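You operate a simulated robot arm through the tools that you are given. There is no shell and no other tool. Be economical: measure what you need, move in short steps, check, and stop when the job is done.

Carry out the task below with a simulated two-armed robot. There is one attempt and no reset: what you move stays moved.

Task
Pick up the pin gauge marked "GO" with one hand, pass it to the other hand and put it on the narrow ledge of the entry bed.
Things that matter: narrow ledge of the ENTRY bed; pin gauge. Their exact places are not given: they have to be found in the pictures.

Only the result counts: the job must be done as asked and must still hold three seconds after the hand-in. Knocking over, shifting, dropping, spilling or breaking anything else fails it.

Robot
Two 7-joint arms with two-finger grippers on one trunk, on a base that drives. Base frame: it is fixed to the floor where the robot stands at the start and does not move with it; the origin is under the middle of the robot, x ahead of it, y to its left, z up. Readings come in mm, degrees, newtons and seconds.
The left shoulder is at the start at [60, 123, 945], the right one opposite. With the tool pointing down near the work surface each hand reaches from about 300 to 780 mm from the robot's upright axis, wherever it stands, measured 20 degrees to its own side. Places, roughly: narrow ledge of the ENTRY bed (121x16 cm) [1080, -3540, 700]. Payload 1.47 kg a hand.
The TCP of each hand is the grasp point between the finger pads, 16 mm short of the fingertips. In the tool frame z runs along the fingers and y along their closing line. The gripper opens to 87 mm. The gripper's body begins 55 mm behind the TCP.
Orientation is told as [roll, pitch, yaw] about the base's x, y, z axes, in that order, counted from this pose: with the fingers straight down and closing along the base's y, the tool's x points along the base's -x, its y along +y and its z along -z.

Tools
- The arms move only by the tool play_rows. It takes "left_steps", "right_steps" or both (then of equal length, played together; a hand with none holds still); each is a list of rows, each a list of 7 numbers: the shift along the base's x, y, z in mm, then the turn, a rotation vector about the base's x, y, z in degrees, then the gripper command, from -1 (fully open) to 1 (shut), values between in proportion. In form: [[x, y, z, rx, ry, rz, jaw], ...]. A call has 1 to 12 rows; each row is the pose to reach, as a shift and turn from the pose commanded when the call began. Each row takes 0.2 s and may step no farther than 50 mm and 8.6 degrees from the row before; otherwise, or with a gripper value out of range, the whole call is refused. A pose out of reach is approached as far as the arm can. The call stops where the force on the tool passes 40 N (or 10 N more than at its start, if that is more) or the arm is blocked; 0.2 s more then pass. The fingers move at their own pace (about 153 mm/s each) and stop on an object; they squeeze with about 28 N. The grip force told is the motor's: it shows also when the fingers shut on nothing. Time passes only in rows, and 0.2 s behind the last, so rows that repeat a pose let the fingers close. It gives the time, the measured TCP pose, the force on the tool (base axes), the opening and the grip force at its end, in the units of the frame above (readings bear some noise), with the torque about the TCP (base axes, N m) and any sound that the robot's microphone picked up, and new pictures: "views" is both (left out), scene, wrist or none (wrist: the cameras of the hands that moved).
- Cameras (640 x 400 px; columns grow to the right, rows downward): "scene" is now at [81.4, -28.9, 1496.7]; the picture's right is [-0.38, -0.93, 0.00], its down [-0.72, 0.29, -0.63] and it looks along [0.59, -0.24, -0.78] (base axes); focal length 256 px, centre (320, 200). "left" rides on the left gripper at [73, -12, -90] in its tool frame; the picture's right is [0.16, 0.99, 0.00], its down [-0.72, 0.12, -0.68] and it looks along [-0.67, 0.11, 0.73] (tool axes); focal length 247 px, centre (320, 200). "right" rides on the right gripper at [73, 12, -90] in its tool frame; the picture's right is [-0.16, 0.99, 0.00], its down [-0.72, -0.12, -0.68] and it looks along [-0.67, -0.11, 0.73] (tool axes); focal length 247 px, centre (320, 200).
- raise_lower(by): slides the trunk up (or, below 0, down) by that many mm; the arms and the scene camera ride with it, the base frame stays. It gives what a move gives, with no picture.
- drive_base(legs): drives the robot by 1 to 6 legs, each [ahead, left, turn to the left] in mm, mm and degrees, along the robot's own axes; the way and the turn of a leg run together, so that a leg with both is an arc; at most 1500 mm and 180 degrees a leg. The arms and the cameras ride along, it lands a little off, and it stops where it bumps. It gives what a move gives, and a new picture of the scene camera.
- head_to(pan, tilt): turns the head with the scene camera to pan (to the left, within 120 degrees either way) and tilt (down, from -29 to 69), counted from straight ahead of the robot. It gives what a move gives, and a new picture of the scene camera.
- measure_at(camera, pixels): for up to 12 pixels [column, row] of the newest picture of that camera ("zoom" is the newest enlarged one), the place [x, y, z] in the base frame of the surface seen there, good to about 2 mm. The clock stands still meanwhile.
- enlarge(camera, box): a new picture of the part [left, top, right, bottom] of that camera's present view, enlarged. The clock stands still meanwhile.
- close_job(): hands the job in; it is judged then, once.

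Work in short steps. Measure before you move; look again where a grasp or a placing could have gone wrong, and mend it. You have 80 turns and 260 pictures in all, those below and enlarged ones among them. Open the grippers and draw the arms clear of the work before you hand the job in, unless the task says otherwise; then end with one line.

The tools are called after "Request:" by a JSON object that holds its "name" and its "arguments". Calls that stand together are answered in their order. play_rows: Moves the arms, as the interface text tells. Its arguments: {"type":"object","properties":{"left_steps":{"type":"array"},"right_steps":{"type":"array"},"views":{"type":"string","enum":["both","scene","wrist","none"]}},"required":[]} The other tools are called the same way: raise_lower (by) slides the trunk up or down; drive_base (legs) drives the base; head_to (pan, tilt) turns the head that bears the scene camera; measure_at (camera, pixels) gives the place of the surface under pixels of a picture; enlarge (camera, box) takes an enlarged picture of a part of a camera's view; close_job () hands the job in.

At the start:

```text
time_s: 0.0
left_eef_pos: [556.0, 70.4, 999.3]
left_orientation: [0.0, 0.0, 0.0]
left_force: [-0.3, 0.2, 0.4]
left_torque: [-0.02, 0.01, -0.01]
left_width: 87.2
left_gripper_force: 0.2
right_eef_pos: [350.6, -349.9, 902.9]
right_orientation: [0.0, 0.0, 0.0]
right_force: [-0.1, -0.1, -0.1]
right_torque: [-0.03, 0.01, -0.02]
right_width: 86.9
right_gripper_force: 0.0
trunk travel left (down, up): [-100.0, 130.0]
robot x, y, heading: [-0.0, -2.1, 0.0]
head pan, tilt: [-22.1, 50.8]
```

scene: 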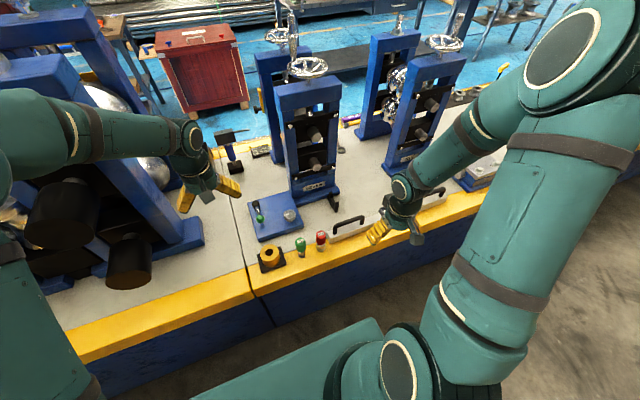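
right: 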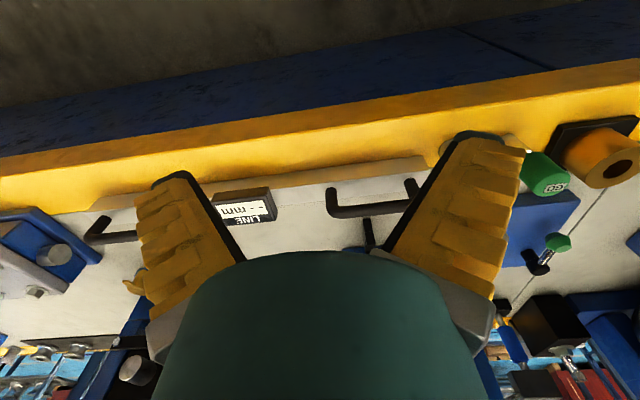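
left: 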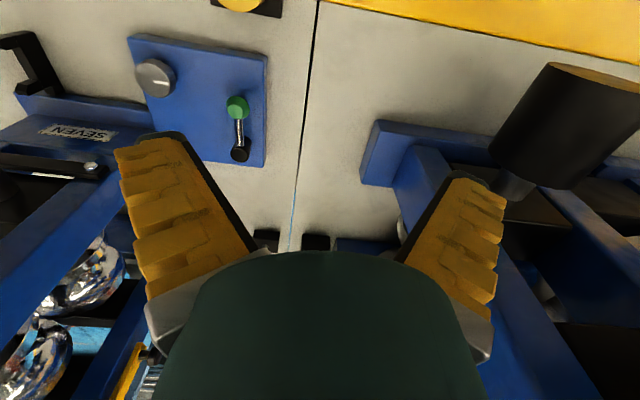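

The green-handled item at about (300,244) in the scene and (545,175) in the right view seems to be marked "GO". I enlarge both.

Request:
{"name": "enlarge", "arguments": {"camera": "scene", "box": [230, 180, 390, 280]}}

Request:
{"name": "enlarge", "arguments": {"camera": "right", "box": [420, 100, 640, 238]}}

```text
4.00 times, centred on (310, 230) of scene
```

zoom: 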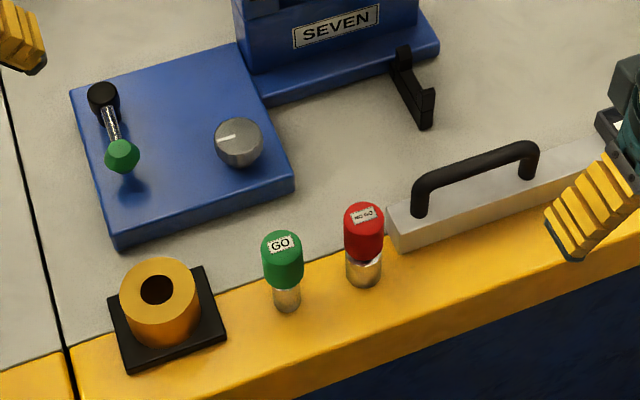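

```text
2.90 times, centred on (530, 169) of right
```

zoom: 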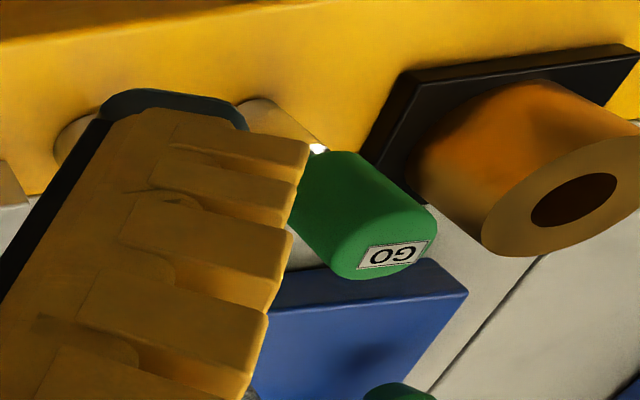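

The GO gauge stands upright: green cap on a steel pin. I measure it and its neighbours.

Request:
{"name": "measure_at", "arguments": {"camera": "scene", "pixels": [[300, 239], [300, 241], [301, 248], [301.5, 254], [302, 258], [296, 247], [305, 247], [321, 234], [270, 254], [255, 225], [260, 219], [331, 236]]}}

Request:
{"name": "measure_at", "arguments": {"camera": "right", "pixels": [[555, 189], [527, 160], [545, 175], [570, 170], [512, 138]]}}

```text
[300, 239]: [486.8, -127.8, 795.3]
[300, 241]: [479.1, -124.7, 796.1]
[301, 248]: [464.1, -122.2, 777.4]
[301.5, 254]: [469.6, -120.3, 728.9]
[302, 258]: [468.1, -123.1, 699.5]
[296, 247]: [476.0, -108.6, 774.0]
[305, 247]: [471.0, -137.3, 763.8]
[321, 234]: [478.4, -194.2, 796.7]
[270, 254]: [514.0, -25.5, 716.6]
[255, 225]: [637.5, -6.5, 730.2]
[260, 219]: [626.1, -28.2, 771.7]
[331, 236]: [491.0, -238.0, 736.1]
```

```text
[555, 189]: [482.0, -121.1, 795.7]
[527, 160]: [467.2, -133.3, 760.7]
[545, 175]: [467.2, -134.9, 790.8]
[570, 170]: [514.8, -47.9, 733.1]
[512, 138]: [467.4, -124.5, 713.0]
```

I zoom finer to find the handle/pin boundary, table height and front edge.

Request:
{"name": "enlarge", "arguments": {"camera": "scene", "box": [280, 230, 344, 270]}}

```text
10.00 times, centred on (312, 250) of scene
```

zoom: 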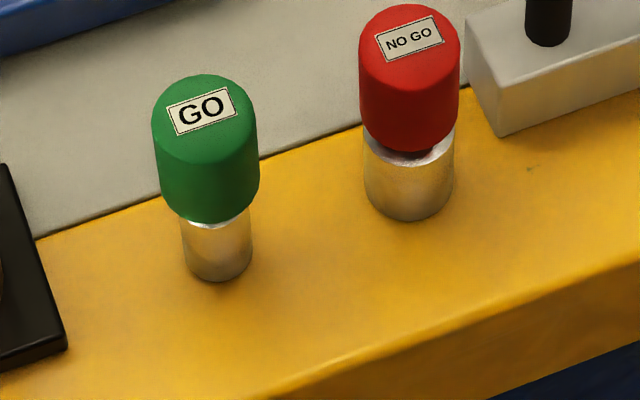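

Request:
{"name": "measure_at", "arguments": {"camera": "zoom", "pixels": [[210, 215], [212, 230], [218, 274], [188, 245], [247, 245], [207, 110], [207, 80], [200, 138], [220, 300], [280, 385], [410, 210], [158, 130]]}}

```text
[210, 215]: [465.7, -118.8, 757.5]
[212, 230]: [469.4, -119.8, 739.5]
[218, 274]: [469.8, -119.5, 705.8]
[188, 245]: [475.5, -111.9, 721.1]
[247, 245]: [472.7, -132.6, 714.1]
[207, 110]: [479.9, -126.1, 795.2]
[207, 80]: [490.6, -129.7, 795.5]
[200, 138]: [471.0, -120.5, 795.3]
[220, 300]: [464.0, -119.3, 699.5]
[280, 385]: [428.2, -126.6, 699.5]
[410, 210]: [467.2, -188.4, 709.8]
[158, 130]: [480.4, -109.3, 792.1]
```

GO gauge: centre about (480,-123), pin z 700–752 (Ø22), handle 752–796 (Ø32). I will grip the pin from the front with the right hand near-horizontal, so the left hand can take the handle from above. First I pitch the right hand up in free air.

Request:
{"name": "play_rows", "arguments": {"right_steps": [[10, 10, 0, 0, -8, 0, -0.38], [20, 20, 0, 0, -16, 0, -0.38], [30, 30, 0, 0, -24, 0, -0.38], [40, 40, 0, 0, -32, 0, -0.38], [50, 55, 0, 0, -40, 0, -0.38], [60, 70, 0, 0, -48, 0, -0.38], [70, 85, 0, 0, -56, 0, -0.38], [80, 100, 0, 0, -64, 0, -0.38], [90, 115, 0, 0, -72, 0, -0.38], [100, 130, 0, 0, -80, 0, -0.38]]}}

```text
time_s: 2.2
left_eef_pos: [555.8, 70.9, 998.2]
left_orientation: [0.0, 0.0, 0.0]
left_force: [0.2, -0.4, -0.4]
left_torque: [-0.02, 0.01, 0.0]
left_width: 86.8
left_gripper_force: 0.0
right_eef_pos: [457.7, -223.3, 895.5]
right_orientation: [-0.1, -80.2, 0.1]
right_force: [-0.2, -0.6, -0.5]
right_torque: [0.01, -0.01, 0.01]
right_width: 64.6
right_gripper_force: 3.6
right hand out of reach, approached as far as the arm can: row 4, 5, 6, 7, 8, 9, 10
trunk travel left (down, up): [-100.0, 130.0]
robot x, y, heading: [0.5, 4.5, 0.1]
head pan, tilt: [-22.1, 50.8]
```

scene: 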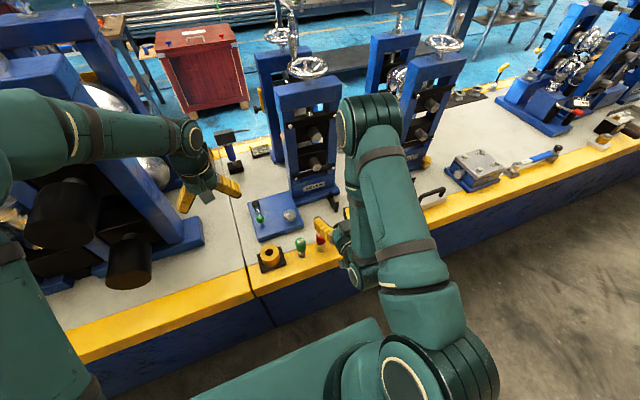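
right: 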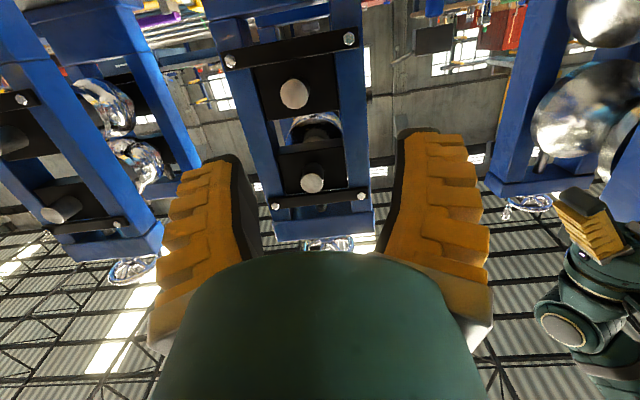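

The hand is pitched, but the arm is folded and flagged as at its limit. I check where the elbow is against the SEVEN stand.

Request:
{"name": "measure_at", "arguments": {"camera": "scene", "pixels": [[375, 110], [348, 130], [345, 180], [330, 230], [320, 90], [310, 170], [336, 250], [365, 270]]}}

```text
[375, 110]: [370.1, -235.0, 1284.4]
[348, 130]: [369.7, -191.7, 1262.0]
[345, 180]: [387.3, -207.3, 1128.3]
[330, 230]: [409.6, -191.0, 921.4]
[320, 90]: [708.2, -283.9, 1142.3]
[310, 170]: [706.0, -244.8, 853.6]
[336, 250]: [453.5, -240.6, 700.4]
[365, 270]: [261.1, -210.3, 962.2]
```

The elbow is clear (x≈370–390), but the wrist is too close to the shoulder. I back the robot up 170 mm so the horizontal grasp is comfortable.

Request:
{"name": "drive_base", "arguments": {"legs": [[-170, 0, 0]]}}

```text
time_s: 3.7
left_eef_pos: [384.0, 70.1, 999.1]
left_orientation: [0.0, -0.1, 0.1]
left_force: [0.1, 0.1, 0.1]
left_torque: [0.02, -0.02, 0.01]
left_width: 86.9
left_gripper_force: 0.0
right_eef_pos: [284.8, -223.9, 895.0]
right_orientation: [0.0, -80.1, 0.1]
right_force: [-0.5, 0.7, 0.5]
right_torque: [0.0, 0.02, 0.02]
right_width: 64.9
right_gripper_force: 3.4
trunk travel left (down, up): [-100.0, 130.0]
robot x, y, heading: [-172.7, 1.1, 0.3]
head pan, tilt: [-22.1, 50.8]
```

scene: 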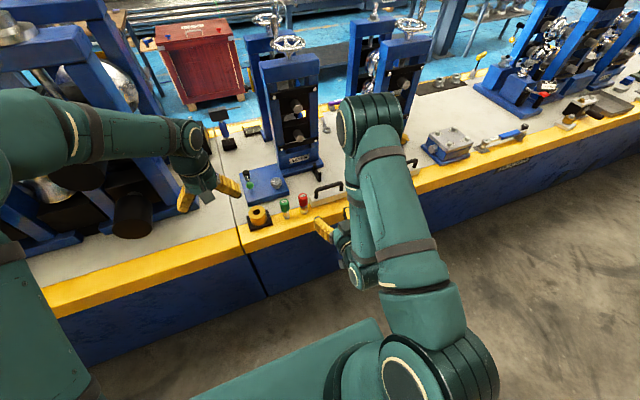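

Now I move the right hand to above the gauge, TCP about (480,-123,850).

Request:
{"name": "play_rows", "arguments": {"right_steps": [[30, 20, -5, 0, 0, 0, -0.38], [65, 40, -10, 0, 0, 0, -0.38], [100, 60, -20, 0, 0, 0, -0.38], [135, 80, -30, 0, 0, 0, -0.38], [165, 100, -40, 0, 0, 0, -0.38], [195, 101, -45, 0, 0, 0, -0.38], [195, 101, -45, 0, 0, 0, -0.38]]}}

```text
time_s: 5.3
left_eef_pos: [384.2, 70.9, 998.2]
left_orientation: [0.0, -0.1, 0.0]
left_force: [-0.7, 0.1, 0.2]
left_torque: [-0.01, -0.01, -0.01]
left_width: 87.2
left_gripper_force: 0.0
right_eef_pos: [479.0, -121.1, 852.4]
right_orientation: [-0.1, -80.0, 0.1]
right_force: [-0.1, 0.2, -0.7]
right_torque: [0.0, 0.01, 0.0]
right_width: 64.6
right_gripper_force: 3.2
trunk travel left (down, up): [-100.0, 130.0]
robot x, y, heading: [-170.4, 0.5, -0.1]
head pan, tilt: [-22.1, 50.8]
```

scene: 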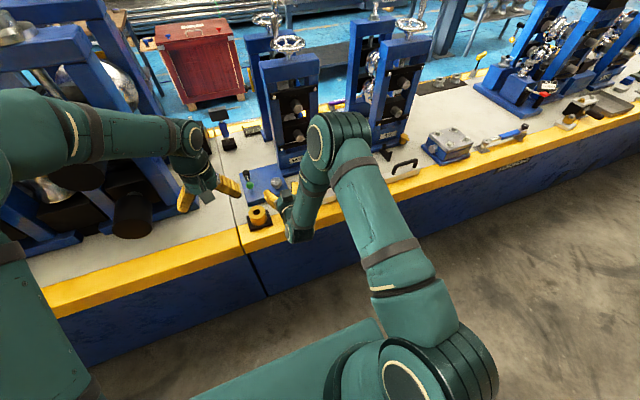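
right: 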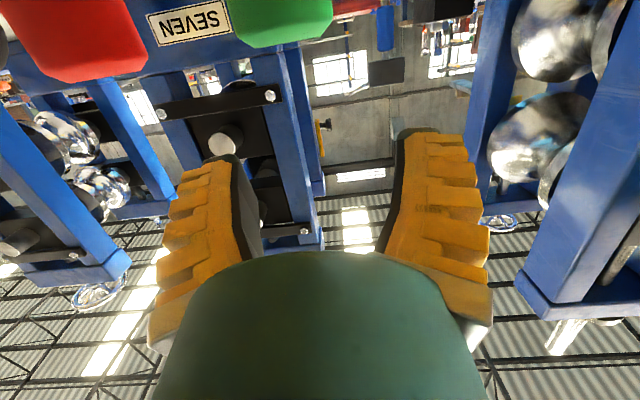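

The green handle shows at (285,20) in the wrist view; I verify its place from this camera.

Request:
{"name": "measure_at", "arguments": {"camera": "right", "pixels": [[285, 20], [240, 20], [325, 15], [285, 35], [70, 40], [142, 55]]}}

```text
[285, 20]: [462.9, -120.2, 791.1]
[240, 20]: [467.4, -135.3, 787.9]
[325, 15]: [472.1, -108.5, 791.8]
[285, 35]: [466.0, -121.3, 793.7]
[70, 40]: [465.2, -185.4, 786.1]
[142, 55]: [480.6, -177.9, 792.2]
```

Aligned (gauge y≈-122, NO-GO edge at -177, my outer finger at about -165). I descend straddling the gauge to z≈728.

Request:
{"name": "play_rows", "arguments": {"right_steps": [[1, -1, -20, 0, 0, 0, -0.38], [1, -1, -45, 0, 0, 0, -0.38], [1, -1, -70, 0, 0, 0, -0.38], [1, -1, -90, 0, 0, 0, -0.38], [1, -1, -110, 0, 0, 0, -0.38], [1, -1, -123, 0, 0, 0, -0.38], [1, -1, -123, 0, 0, 0, -0.38]]}}

```text
time_s: 6.0
left_eef_pos: [384.3, 70.6, 997.9]
left_orientation: [0.0, 0.1, 0.1]
left_force: [0.7, -0.4, 0.5]
left_torque: [0.0, 0.03, 0.0]
left_width: 87.4
left_gripper_force: 0.0
right_eef_pos: [487.8, -119.5, 809.1]
right_orientation: [-2.3, -82.2, 2.5]
right_force: [-1.1, 2.9, 16.6]
right_torque: [-0.89, -0.02, -0.06]
right_width: 63.9
right_gripper_force: 3.5
trunk travel left (down, up): [-100.0, 130.0]
robot x, y, heading: [-172.4, -2.4, 0.0]
head pan, tilt: [-22.1, 50.8]
stopped in row 3 (right hand): the force on the tool passed its limit at 53 N (the readings are from after the stop); the commanded pose is now the measured one
```

scene: 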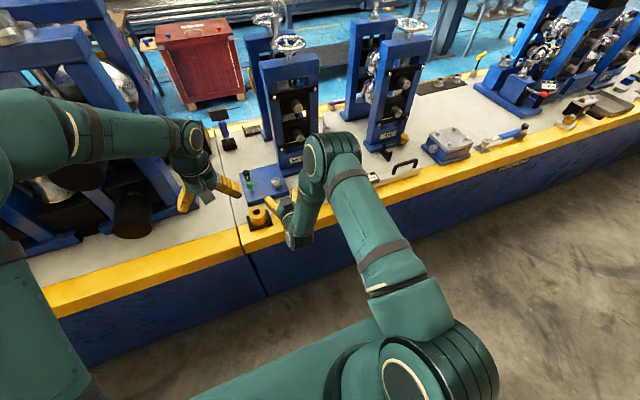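
right: 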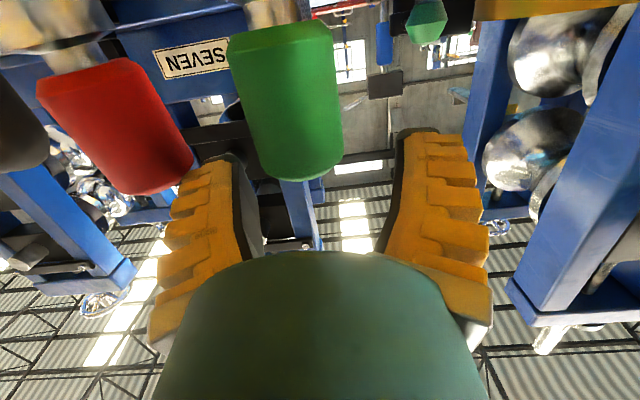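

Contact: torque says about 53 mm to the right of the TCP at z≈792, i.e. the finger's outer side landed on the NO-GO cap. I lift straight back up and check nothing moved.

Request:
{"name": "play_rows", "arguments": {"right_steps": [[-2, 1, 10, 0, 0, 0, -0.38], [-8, 0, 50, 0.8, 2, -2.5, -0.38], [-8, 0, 80, 0.8, 2, -2.5, -0.38], [-8, 0, 80, 0.8, 2, -2.5, -0.1]]}}

```text
time_s: 7.0
left_eef_pos: [385.7, 70.5, 998.2]
left_orientation: [0.1, 0.0, 0.0]
left_force: [0.9, 1.0, 0.7]
left_torque: [0.03, -0.02, -0.01]
left_width: 87.1
left_gripper_force: 0.1
right_eef_pos: [478.8, -121.1, 888.0]
right_orientation: [3.0, -79.6, -5.0]
right_force: [0.1, -0.2, 0.1]
right_torque: [-0.01, 0.02, 0.01]
right_width: 53.3
right_gripper_force: 3.7
trunk travel left (down, up): [-100.0, 130.0]
robot x, y, heading: [-174.0, 0.6, 0.2]
head pan, tilt: [-22.1, 50.8]
```

scene: 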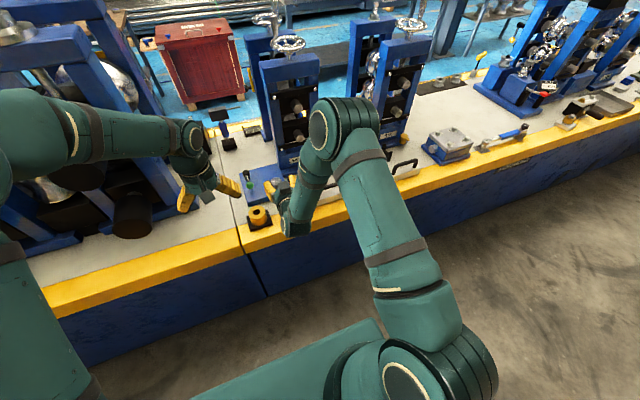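
right: 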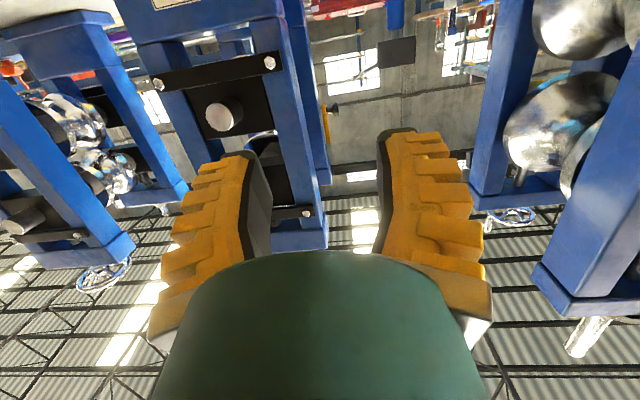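

I draw the hand back ~110 mm, yaw it 18° to the right (so the right finger swings away from NO-GO), and look at both gauges with the wrist camera.

Request:
{"name": "play_rows", "arguments": {"right_steps": [[-30, 5, 0, 0, 0, -6, -0.1], [-60, 10, 0, 0, 0, -12, -0.1], [-90, 15, 0, 0, 0, -18, -0.1], [-110, 20, -20, 0, 0, -18, -0.1], [-110, 20, -50, 0, 0, -18, -0.1], [-110, 20, -50, 0, 0, -18, -0.1]]}}

```text
time_s: 8.4
left_eef_pos: [384.1, 69.5, 998.2]
left_orientation: [0.0, 0.0, 0.0]
left_force: [-1.3, -0.2, -0.7]
left_torque: [0.0, 0.04, 0.01]
left_width: 87.1
left_gripper_force: 0.0
right_eef_pos: [368.3, -99.6, 838.7]
right_orientation: [2.9, -79.7, -23.2]
right_force: [0.1, 0.7, -0.1]
right_torque: [0.03, 0.02, 0.04]
right_width: 53.3
right_gripper_force: 3.7
trunk travel left (down, up): [-100.0, 130.0]
robot x, y, heading: [-172.7, -0.3, 0.2]
head pan, tilt: [-22.1, 50.8]
```

scene: 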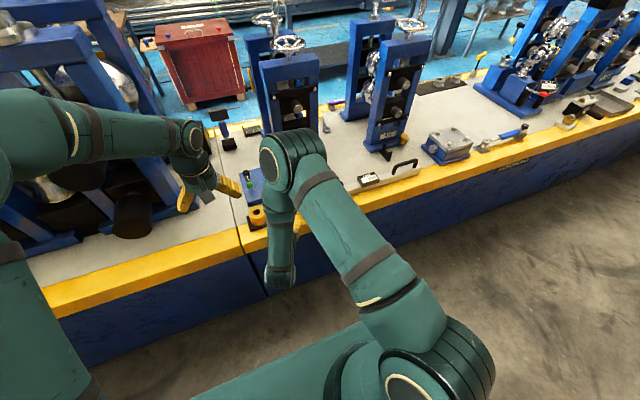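
right: 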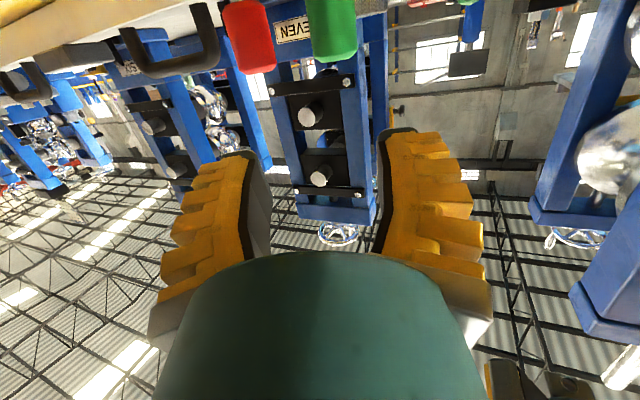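

Both gauges still stand; I measure their caps again from here.

Request:
{"name": "measure_at", "arguments": {"camera": "right", "pixels": [[333, 30], [313, 30], [354, 30], [335, 57], [250, 40], [228, 40], [273, 40], [253, 68]]}}

Request:
{"name": "enlarge", "arguments": {"camera": "right", "box": [180, 0, 420, 150]}}

```text
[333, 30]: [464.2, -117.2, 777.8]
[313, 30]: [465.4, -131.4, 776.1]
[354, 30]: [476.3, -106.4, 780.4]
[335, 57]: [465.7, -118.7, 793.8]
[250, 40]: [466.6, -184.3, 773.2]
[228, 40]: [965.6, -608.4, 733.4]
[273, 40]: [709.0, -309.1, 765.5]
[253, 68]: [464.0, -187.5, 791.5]
```

```text
2.67 times, centred on (300, 75) of right
```

zoom: 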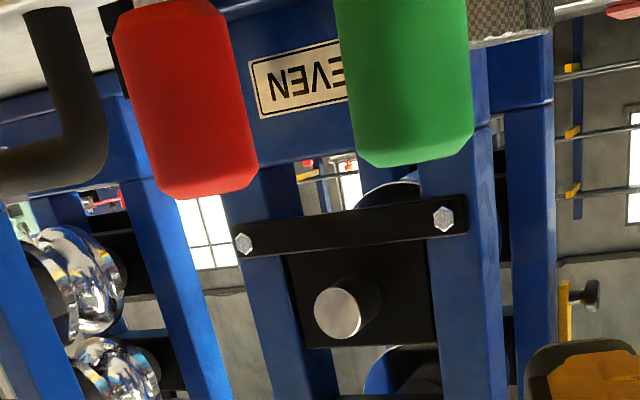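

Gauges unmoved (GO centre ≈(480,-121.5)). I yaw a bit more (pointing −28°), narrow the jaws to 44 mm, and descend in front of the table edge to the pin height, ~90 mm short of the gauge along the pointing line.

Request:
{"name": "play_rows", "arguments": {"right_steps": [[10, 10, 0, 0, 0, -4, 0.13], [25, 20, -15, 0, 0, -8, 0.13], [29, 21, -50, 0, 0, -8, 0.13], [29, 21, -85, 0, 0, -8, 0.13], [29, 21, -111, 0, 0, -8, 0.13], [29, 21, -111, 0, 0, -8, 0.13]]}}

```text
time_s: 9.8
left_eef_pos: [383.8, 70.5, 999.2]
left_orientation: [-0.1, 0.0, 0.1]
left_force: [0.0, -0.6, -0.9]
left_torque: [0.04, -0.03, 0.0]
left_width: 86.8
left_gripper_force: 0.0
right_eef_pos: [397.8, -76.9, 724.8]
right_orientation: [2.8, -79.7, -31.1]
right_force: [0.8, 0.4, -1.2]
right_torque: [0.03, -0.04, -0.02]
right_width: 43.7
right_gripper_force: 4.2
trunk travel left (down, up): [-100.0, 130.0]
robot x, y, heading: [-174.2, -3.0, 0.2]
head pan, tilt: [-22.1, 50.8]
```

scene: 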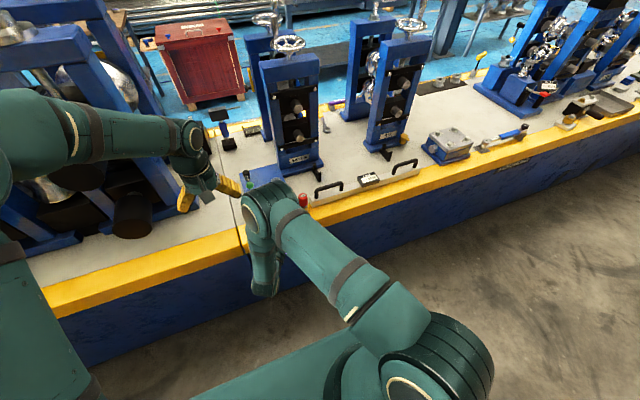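
right: 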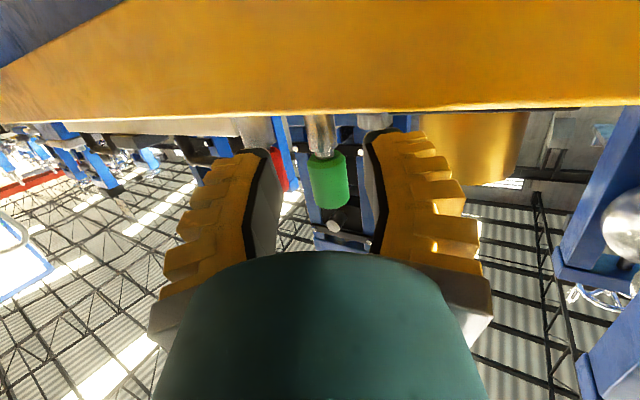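

The gauge is centred between the fingers at (328,165). I advance along the pointing line to the pin.

Request:
{"name": "play_rows", "arguments": {"right_steps": [[20, -11, 4, 0, 0, 0, 0.13], [40, -22, 4, 0, 0, 0, 0.13], [60, -33, 4, 0, 0, 0, 0.13], [72, -39, 4, 0, 0, 0, 0.13], [82, -44.5, 4, 0, 0, 0, 0.13], [82, -44.5, 4, 0, 0, 0, 0.13]]}}

```text
time_s: 11.2
left_eef_pos: [385.5, 70.4, 998.6]
left_orientation: [0.0, 0.0, 0.0]
left_force: [0.0, 0.3, -0.3]
left_torque: [-0.03, 0.0, 0.02]
left_width: 87.2
left_gripper_force: 0.0
right_eef_pos: [480.3, -124.7, 729.5]
right_orientation: [2.9, -79.7, -31.2]
right_force: [0.2, -0.9, 0.5]
right_torque: [-0.01, -0.01, -0.02]
right_width: 43.7
right_gripper_force: 5.0
trunk travel left (down, up): [-100.0, 130.0]
robot x, y, heading: [-172.5, 3.4, -0.3]
head pan, tilt: [-22.1, 50.8]
```

scene: 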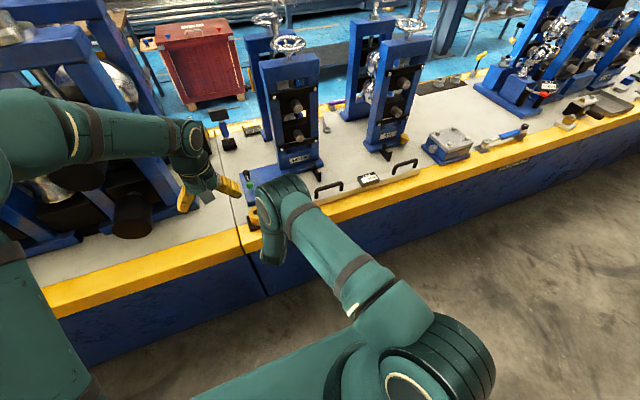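
right: 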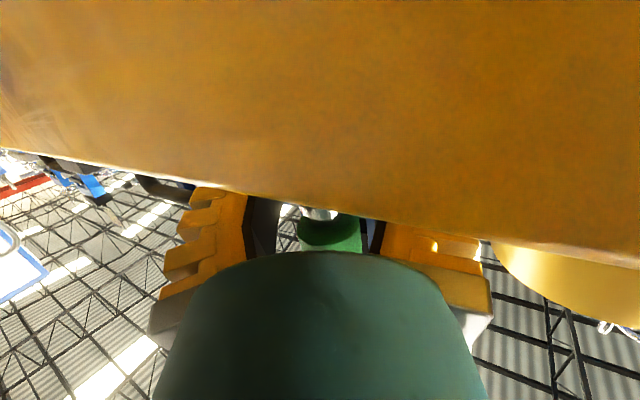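

The pin is between the fingers, slightly toward the left finger. I nudge 3 mm that way and close.

Request:
{"name": "play_rows", "arguments": {"right_steps": [[1, 2.5, 0, 0, 0, 0, 0.13], [1, 2.5, 0, 0, 0, 0, 0.4], [1, 2.5, 0, 0, 0, 0, 0.7], [1, 2.5, 0, 0, 0, 0, 1], [1, 2.5, 0, 0, 0, 0, 1], [1, 2.5, 0, 0, 0, 0, 1]], "views": "wrist"}}

```text
time_s: 12.6
left_eef_pos: [384.4, 71.1, 999.6]
left_orientation: [0.0, 0.0, 0.1]
left_force: [-0.2, 0.0, 1.1]
left_torque: [0.02, -0.01, -0.03]
left_width: 87.1
left_gripper_force: 0.1
right_eef_pos: [481.1, -121.5, 730.4]
right_orientation: [2.9, -79.8, -31.0]
right_force: [-0.2, -0.9, 0.3]
right_torque: [0.0, -0.04, 0.0]
right_width: 17.7
right_gripper_force: 27.9
trunk travel left (down, up): [-100.0, 130.0]
robot x, y, heading: [-176.7, 4.9, 0.0]
head pan, tilt: [-22.1, 50.8]
```

right: 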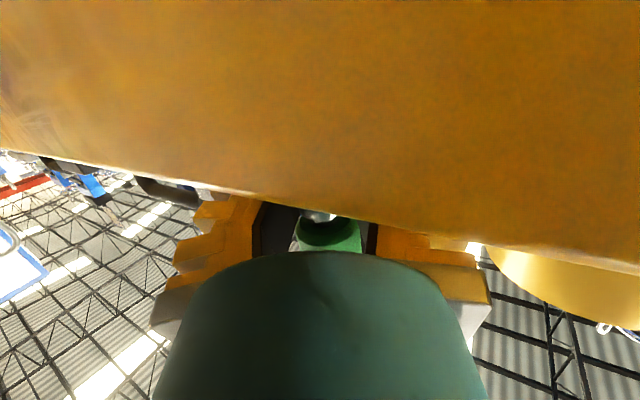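

Held at 17.7 mm with 28 N. I lift straight up 120 mm, then draw back.

Request:
{"name": "play_rows", "arguments": {"right_steps": [[0, 0, 10, 0, 0, 0, 1], [0, 0, 35, 0, 0, 0, 1], [0, 0, 65, 0, 0, 0, 1], [0, 0, 95, 0, 0, 0, 1], [0, 0, 125, 0, 0, 0, 1], [-30, 0, 155, 0, 0, 0, 1], [-60, 0, 175, 0, 0, 0, 1], [-80, 0, 190, 0, 0, 0, 1], [-80, 0, 190, 0, 0, 0, 1]]}}

```text
time_s: 14.6
left_eef_pos: [384.2, 69.9, 999.2]
left_orientation: [0.1, 0.0, -0.1]
left_force: [-0.6, -0.1, 0.0]
left_torque: [0.04, 0.0, -0.02]
left_width: 86.9
left_gripper_force: 0.1
right_eef_pos: [400.3, -122.0, 918.5]
right_orientation: [3.0, -79.7, -31.1]
right_force: [-0.3, -0.5, -4.1]
right_torque: [-0.04, -0.03, 0.02]
right_width: 6.1
right_gripper_force: 27.5
trunk travel left (down, up): [-100.0, 130.0]
robot x, y, heading: [-173.2, -2.8, 0.2]
head pan, tilt: [-22.1, 50.8]
```

scene: 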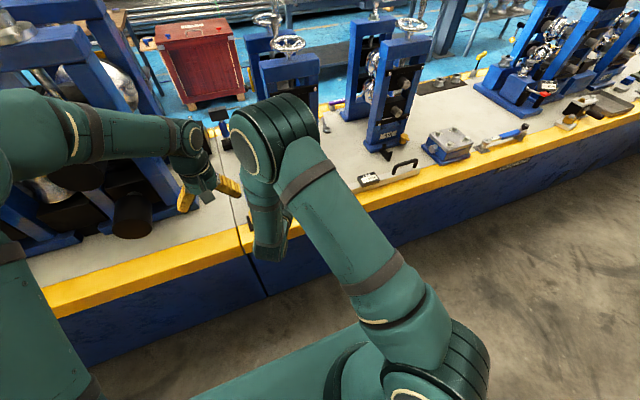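
right: 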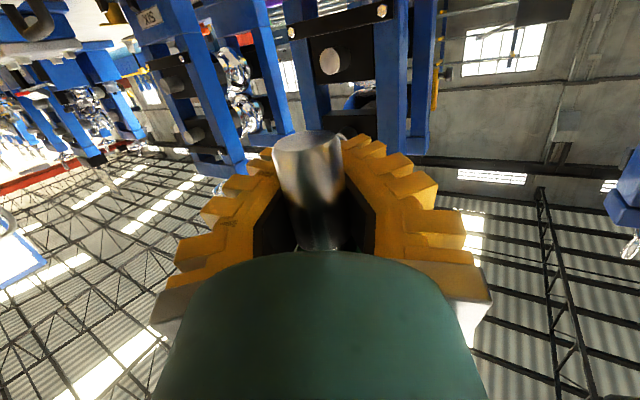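

The opening dropped to 6.1 mm, so the gauge shifted in the grip. I look closer before moving anything.

Request:
{"name": "enlarge", "arguments": {"camera": "right", "box": [220, 100, 440, 260]}}

Request:
{"name": "measure_at", "arguments": {"camera": "right", "pixels": [[308, 140], [300, 170], [310, 180], [315, 210], [318, 240], [330, 180], [340, 138], [270, 160]]}}

Request:
{"name": "head_to", "arguments": {"pan": -10, "tilt": 45}}

```text
2.50 times, centred on (330, 180) of right
```

zoom: 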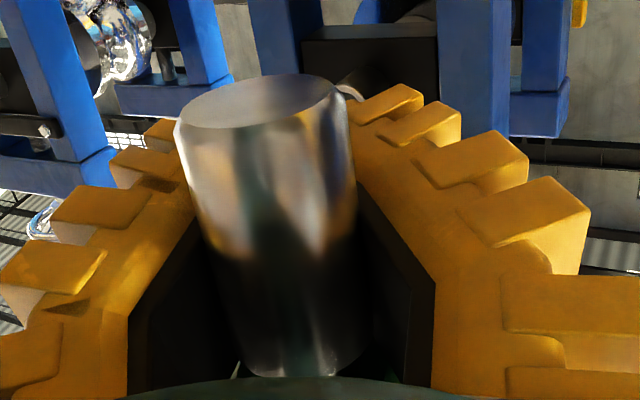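

```text
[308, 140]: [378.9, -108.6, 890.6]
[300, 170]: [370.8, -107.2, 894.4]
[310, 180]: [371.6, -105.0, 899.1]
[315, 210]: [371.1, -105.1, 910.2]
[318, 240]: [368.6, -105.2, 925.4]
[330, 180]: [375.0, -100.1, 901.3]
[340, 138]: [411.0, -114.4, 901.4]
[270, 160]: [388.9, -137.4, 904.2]
```

```text
time_s: 15.3
left_eef_pos: [384.6, 70.4, 999.1]
left_orientation: [0.0, -0.1, 0.0]
left_force: [-0.1, 0.4, 0.2]
left_torque: [0.01, 0.01, -0.01]
left_width: 86.8
left_gripper_force: 0.1
right_eef_pos: [399.5, -121.5, 918.2]
right_orientation: [2.8, -79.8, -31.1]
right_force: [-0.8, -0.3, -2.4]
right_torque: [-0.03, -0.07, 0.02]
right_width: 6.0
right_gripper_force: 28.5
trunk travel left (down, up): [-100.0, 130.0]
robot x, y, heading: [-178.0, -2.4, -0.1]
head pan, tilt: [-10.0, 45.0]
```

scene: 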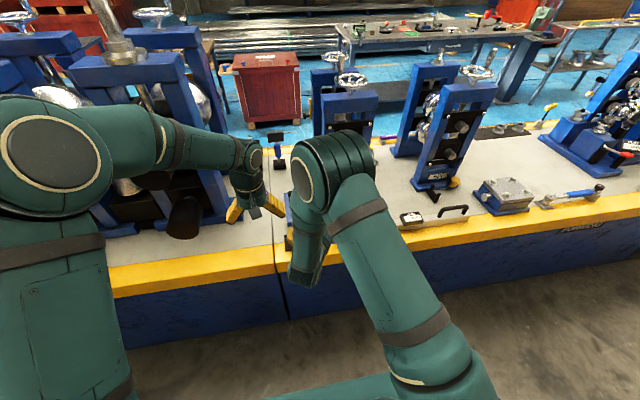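

The pin slid ~22 mm back toward the palm but hangs upright (bottom ≈889, TCP 918), trapped behind the pads. For the handover I first back away from the table for free space.

Request:
{"name": "drive_base", "arguments": {"legs": [[-300, 0, 0]]}}

```text
time_s: 17.4
left_eef_pos: [86.1, 69.5, 998.4]
left_orientation: [0.0, 0.0, -0.1]
left_force: [-0.6, 0.3, -0.1]
left_torque: [-0.04, -0.05, 0.02]
left_width: 87.1
left_gripper_force: 0.0
right_eef_pos: [100.6, -123.1, 918.4]
right_orientation: [3.0, -79.7, -31.4]
right_force: [0.3, -0.7, -2.8]
right_torque: [-0.03, -0.05, 0.01]
right_width: 6.1
right_gripper_force: 28.6
trunk travel left (down, up): [-100.0, 130.0]
robot x, y, heading: [-470.3, 0.1, -0.2]
head pan, tilt: [-10.0, 45.0]
```

scene: 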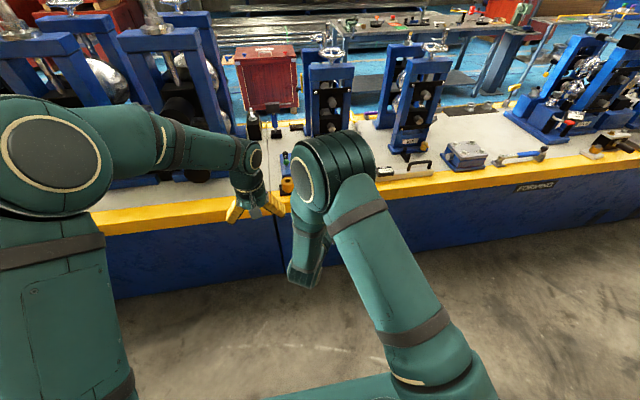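

Now I yaw the right hand left (toward +y) and, at the same time, move the left hand up and away while yawing it −88°.

Request:
{"name": "play_rows", "arguments": {"left_steps": [[0, 20, 10, 0, 0, -8, -1], [0, 40, 20, 0, 0, -16, -1], [0, 60, 30, 0, 0, -24, -1], [0, 80, 40, 0, 0, -32, -1], [0, 100, 50, 0, 0, -40, -1], [0, 120, 60, 0, 0, -48, -1], [0, 130, 70, 0, 0, -56, -1], [0, 140, 80, 0, 0, -64, -1], [0, 150, 80, 0, 0, -72, -1], [0, 150, 80, 0, 0, -80, -1], [0, 150, 80, 0, 0, -88, -1]], "right_steps": [[0, 0, 0, 0, 0, 8, 1], [-5, 0, 0, 0, 0, 16, 1], [-10, 0, 0, 0, 0, 24, 1], [-15, 5, 0, 0, 0, 32, 1], [-20, 10, 0, 0, 0, 40, 1], [-25, 15, 0, 0, 0, 48, 1], [-30, 20, 0, 0, 0, 56, 1], [-35, 25, 0, 0, 0, 64, 1], [-40, 30, 0, 0, 0, 72, 1], [-45, 35, 0, 0, 0, 80, 1], [-50, 40, 0, 0, 0, 88, 1]]}}

```text
time_s: 19.8
left_eef_pos: [86.0, 220.8, 1076.7]
left_orientation: [0.0, 0.0, -88.3]
left_force: [-0.4, 1.0, -0.3]
left_torque: [-0.02, 0.01, 0.02]
left_width: 87.0
left_gripper_force: 0.0
right_eef_pos: [52.0, -83.8, 917.9]
right_orientation: [2.8, -79.7, 56.9]
right_force: [1.1, 0.4, -2.9]
right_torque: [0.08, -0.05, -0.01]
right_width: 6.1
right_gripper_force: 27.9
trunk travel left (down, up): [-100.0, 130.0]
robot x, y, heading: [-473.0, 3.5, -0.1]
head pan, tilt: [-10.0, 45.0]
```

scene: 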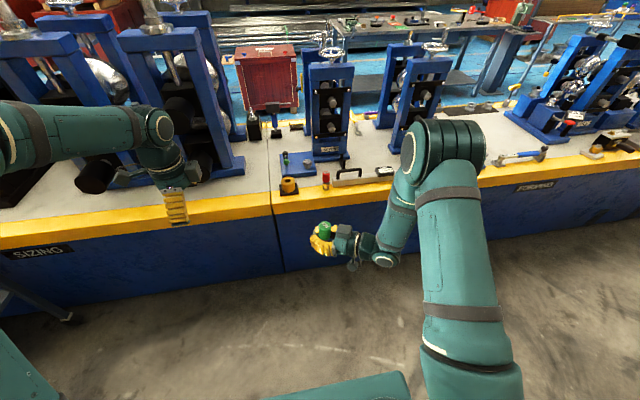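
right: 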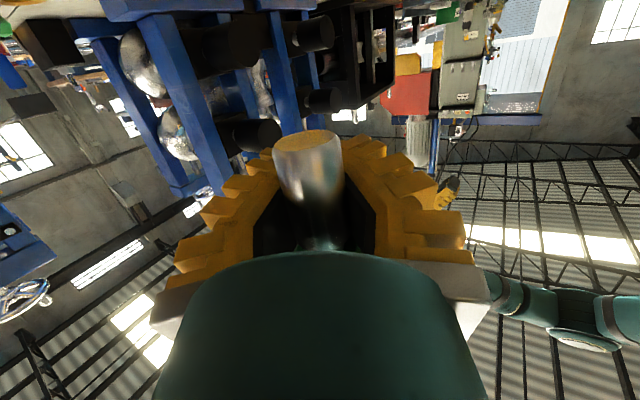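
left: 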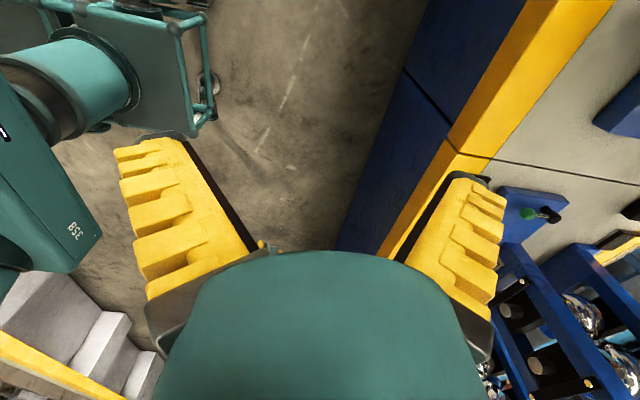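

Excellent: the scene view now shows the green cap above the right fingers at (325,230). I enlarge and measure it.

Request:
{"name": "enlarge", "arguments": {"camera": "scene", "box": [285, 205, 365, 275]}}

Request:
{"name": "measure_at", "arguments": {"camera": "scene", "pixels": [[325, 225], [320, 224], [330, 224], [325, 233], [325, 238], [318, 233], [332, 233], [345, 240], [355, 245], [382, 255]]}}

```text
5.71 times, centred on (325, 240) of scene
```

zoom: 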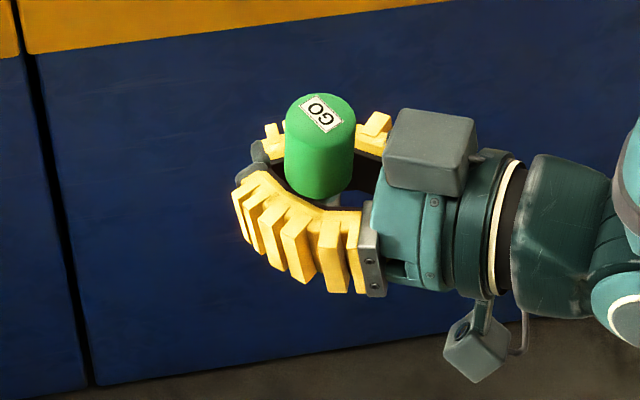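

```text
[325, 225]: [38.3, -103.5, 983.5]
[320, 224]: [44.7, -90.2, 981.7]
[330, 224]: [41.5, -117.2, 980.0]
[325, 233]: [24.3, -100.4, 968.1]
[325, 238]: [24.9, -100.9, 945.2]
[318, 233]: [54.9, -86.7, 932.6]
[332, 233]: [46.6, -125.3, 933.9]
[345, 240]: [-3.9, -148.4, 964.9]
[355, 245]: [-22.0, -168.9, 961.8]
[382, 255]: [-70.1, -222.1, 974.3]
```

The fingers are compliant; the cap top is at about (40,-103,983) and the box on the right gripper sits ~35 mm behind it. I turn the right hand 30° more (pointing +y) and tilt the left tool 20° so it leans away.

Request:
{"name": "play_rows", "arguments": {"left_steps": [[0, 0, 0, -5, 0, 0, -0.6], [0, 0, 0, -10, 0, 0, -0.6], [0, 0, 0, -15, 0, 0, -0.6], [0, 0, 0, -20, 0, 0, -0.6]], "right_steps": [[0, 0, 0, 0, 0, 8, 1], [0, 0, 0, 0, 0, 16, 1], [0, 0, 0, 0, 0, 24, 1], [0, 0, 0, 0, 0, 30, 1]]}}

```text
time_s: 20.8
left_eef_pos: [86.5, 219.7, 1078.8]
left_orientation: [-0.8, -20.1, -88.0]
left_force: [-0.7, -0.6, 0.7]
left_torque: [0.01, 0.02, -0.02]
left_width: 73.1
left_gripper_force: 2.5
right_eef_pos: [52.2, -82.1, 917.9]
right_orientation: [3.0, -79.7, 86.7]
right_force: [-0.6, -0.4, -3.1]
right_torque: [0.07, 0.01, -0.01]
right_width: 5.8
right_gripper_force: 28.3
trunk travel left (down, up): [-100.0, 130.0]
robot x, y, heading: [-469.4, 3.7, 0.1]
head pan, tilt: [-10.0, 45.0]
```

scene: 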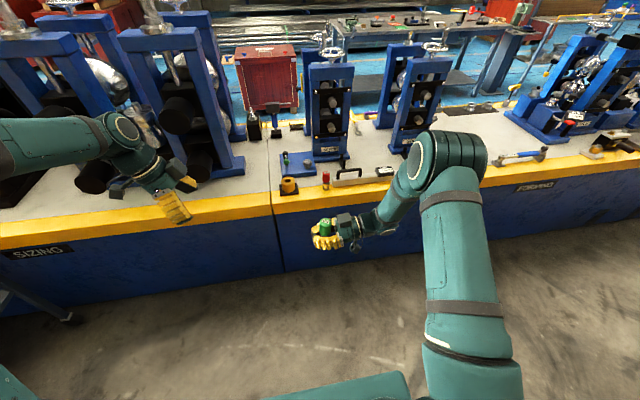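
right: 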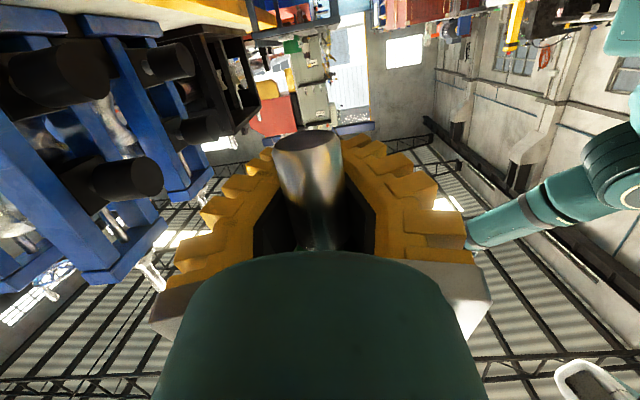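
left: 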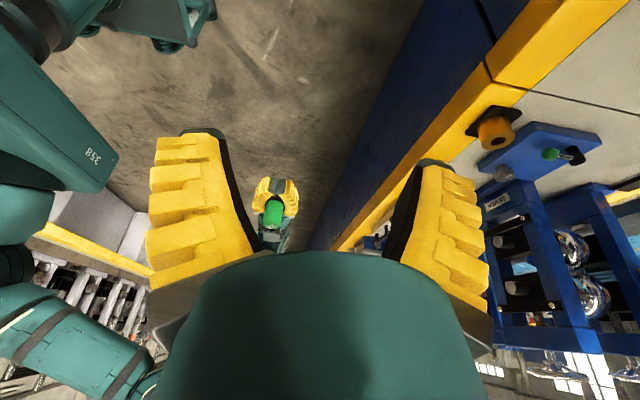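

Request:
{"name": "enlarge", "arguments": {"camera": "scene", "box": [293, 205, 373, 255]}}

Request:
{"name": "measure_at", "arguments": {"camera": "scene", "pixels": [[326, 222], [326, 220], [321, 222], [331, 222], [326, 228], [326, 233], [342, 220], [338, 225]]}}

Request:
{"name": "measure_at", "arguments": {"camera": "left", "pixels": [[273, 214], [265, 212], [281, 212], [272, 205], [273, 225]]}}

```text
8.00 times, centred on (333, 230) of scene
```

zoom: 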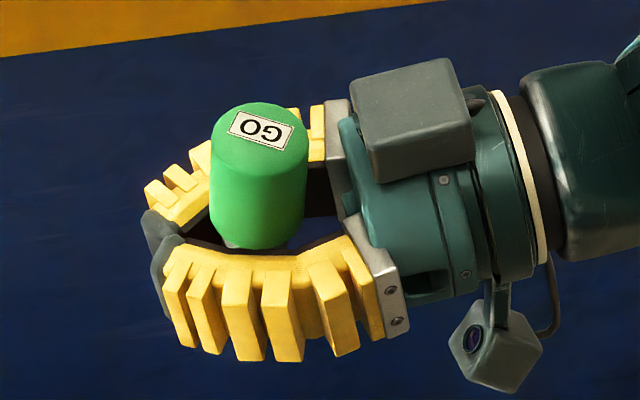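

```text
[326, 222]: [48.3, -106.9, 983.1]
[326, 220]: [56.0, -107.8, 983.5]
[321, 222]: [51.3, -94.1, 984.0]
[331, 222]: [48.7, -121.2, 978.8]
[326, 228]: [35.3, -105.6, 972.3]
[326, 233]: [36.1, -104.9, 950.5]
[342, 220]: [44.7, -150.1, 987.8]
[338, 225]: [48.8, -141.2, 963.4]
```

```text
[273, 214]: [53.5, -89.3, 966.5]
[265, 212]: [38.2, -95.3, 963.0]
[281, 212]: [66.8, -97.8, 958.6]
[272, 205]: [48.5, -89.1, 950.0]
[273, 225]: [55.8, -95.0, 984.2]
```

Cap centre ≈(51.5,-106), top 984. I bring the left hand to 100 mm back along its tool axis: (51.5,-72,1062).

Request:
{"name": "play_rows", "arguments": {"left_steps": [[-5, -40, 0, 0, 0, 0, -0.6], [-10, -80, 0, 0, 0, 0, -0.6], [-15, -120, 0, 0, 0, 0, -0.6], [-20, -160, 0, 0, 0, 0, -0.6], [-25, -200, 0, 0, 0, 0, -0.6], [-30, -240, 0, 0, 0, 0, -0.6], [-35, -275, -8, 0, 0, 0, -0.6], [-35, -292, -16, 0, 0, 0, -0.6], [-35, -292, -16, 0, 0, 0, -0.6]]}}

```text
time_s: 22.8
left_eef_pos: [51.8, -71.0, 1062.0]
left_orientation: [-0.6, -20.0, -87.9]
left_force: [-0.4, 0.2, 0.0]
left_torque: [0.0, 0.02, -0.01]
left_width: 73.1
left_gripper_force: 2.5
right_eef_pos: [51.2, -82.1, 918.2]
right_orientation: [2.9, -79.8, 86.8]
right_force: [0.1, 0.5, -3.5]
right_torque: [0.08, 0.02, -0.02]
right_width: 5.9
right_gripper_force: 27.5
trunk travel left (down, up): [-100.0, 130.0]
robot x, y, heading: [-469.2, 3.7, -0.1]
head pan, tilt: [-10.0, 45.0]
```

scene: 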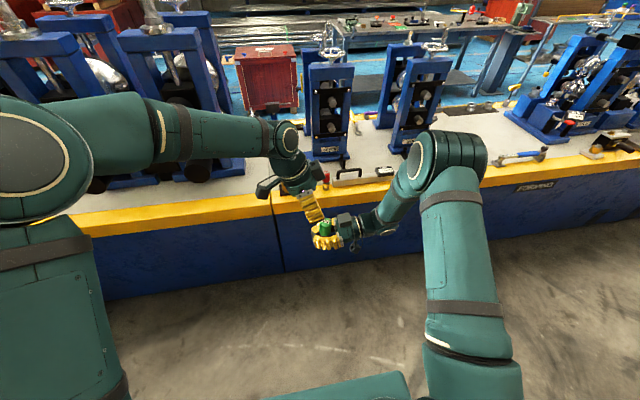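
left: 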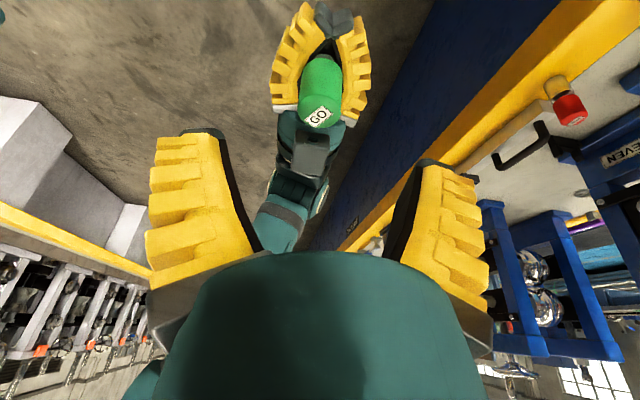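

Aligned; I advance along the tool axis to the handle.

Request:
{"name": "play_rows", "arguments": {"left_steps": [[0, -9, -25, 0, 0, 0, -0.6], [0, -18, -50, 0, 0, 0, -0.6], [0, -26, -72, 0, 0, 0, -0.6], [0, -34, -94, 0, 0, 0, -0.6], [0, -34, -94, 0, 0, 0, -0.6]]}}

```text
time_s: 24.0
left_eef_pos: [50.7, -104.2, 968.8]
left_orientation: [-0.6, -20.0, -87.8]
left_force: [-0.5, 0.0, -0.2]
left_torque: [0.01, 0.0, -0.01]
left_width: 73.1
left_gripper_force: 2.6
right_eef_pos: [52.4, -82.9, 918.6]
right_orientation: [2.8, -79.8, 86.9]
right_force: [-0.1, -0.5, -3.7]
right_torque: [0.07, 0.01, -0.02]
right_width: 6.1
right_gripper_force: 27.9
trunk travel left (down, up): [-100.0, 130.0]
robot x, y, heading: [-471.5, -0.3, 0.0]
head pan, tilt: [-10.0, 45.0]
```

scene: 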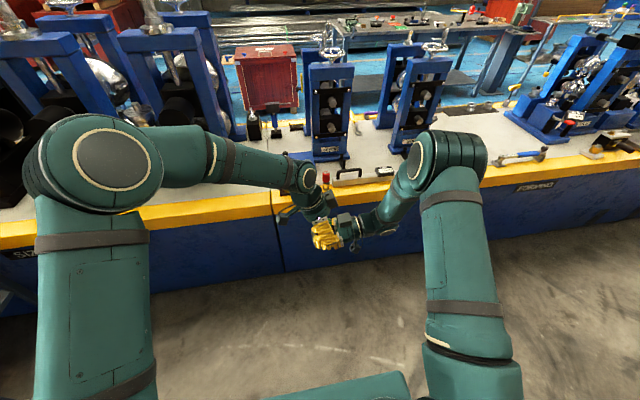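
left: 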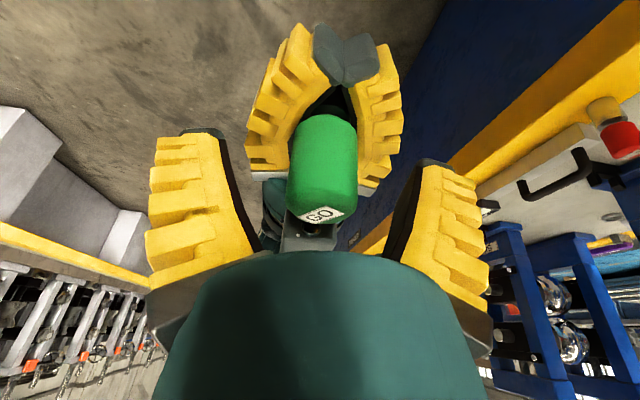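

The cap sits between the left fingers. I go 5 mm further and close the left hand while the right holds.

Request:
{"name": "play_rows", "arguments": {"left_steps": [[0, -2, -5, 0, 0, 0, -0.6], [0, -2, -5, 0, 0, 0, -0.2], [0, -2, -5, 0, 0, 0, 0.2], [0, -2, -5, 0, 0, 0, 0.6], [0, -2, -5, 0, 0, 0, 1], [0, -2, -5, 0, 0, 0, 1], [0, -2, -5, 0, 0, 0, 1]]}}

```text
time_s: 25.6
left_eef_pos: [52.7, -107.9, 965.0]
left_orientation: [-0.6, -20.1, -87.9]
left_force: [7.2, 2.2, 9.4]
left_torque: [0.07, -0.14, -0.12]
left_width: 24.0
left_gripper_force: 28.2
right_eef_pos: [51.8, -83.5, 918.1]
right_orientation: [3.3, -79.7, 86.5]
right_force: [-8.2, -2.2, -12.8]
right_torque: [0.35, -0.21, -0.1]
right_width: 6.0
right_gripper_force: 27.5
trunk travel left (down, up): [-100.0, 130.0]
robot x, y, heading: [-469.6, -0.4, -0.2]
head pan, tilt: [-10.0, 45.0]
```

scene: 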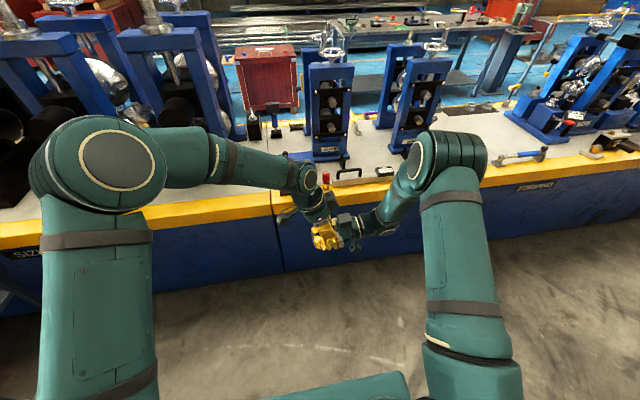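
left: 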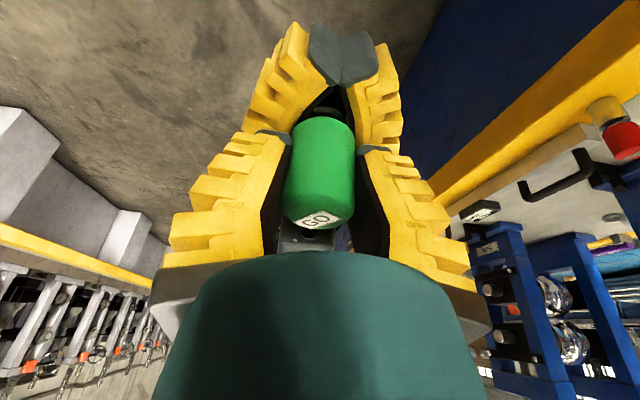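

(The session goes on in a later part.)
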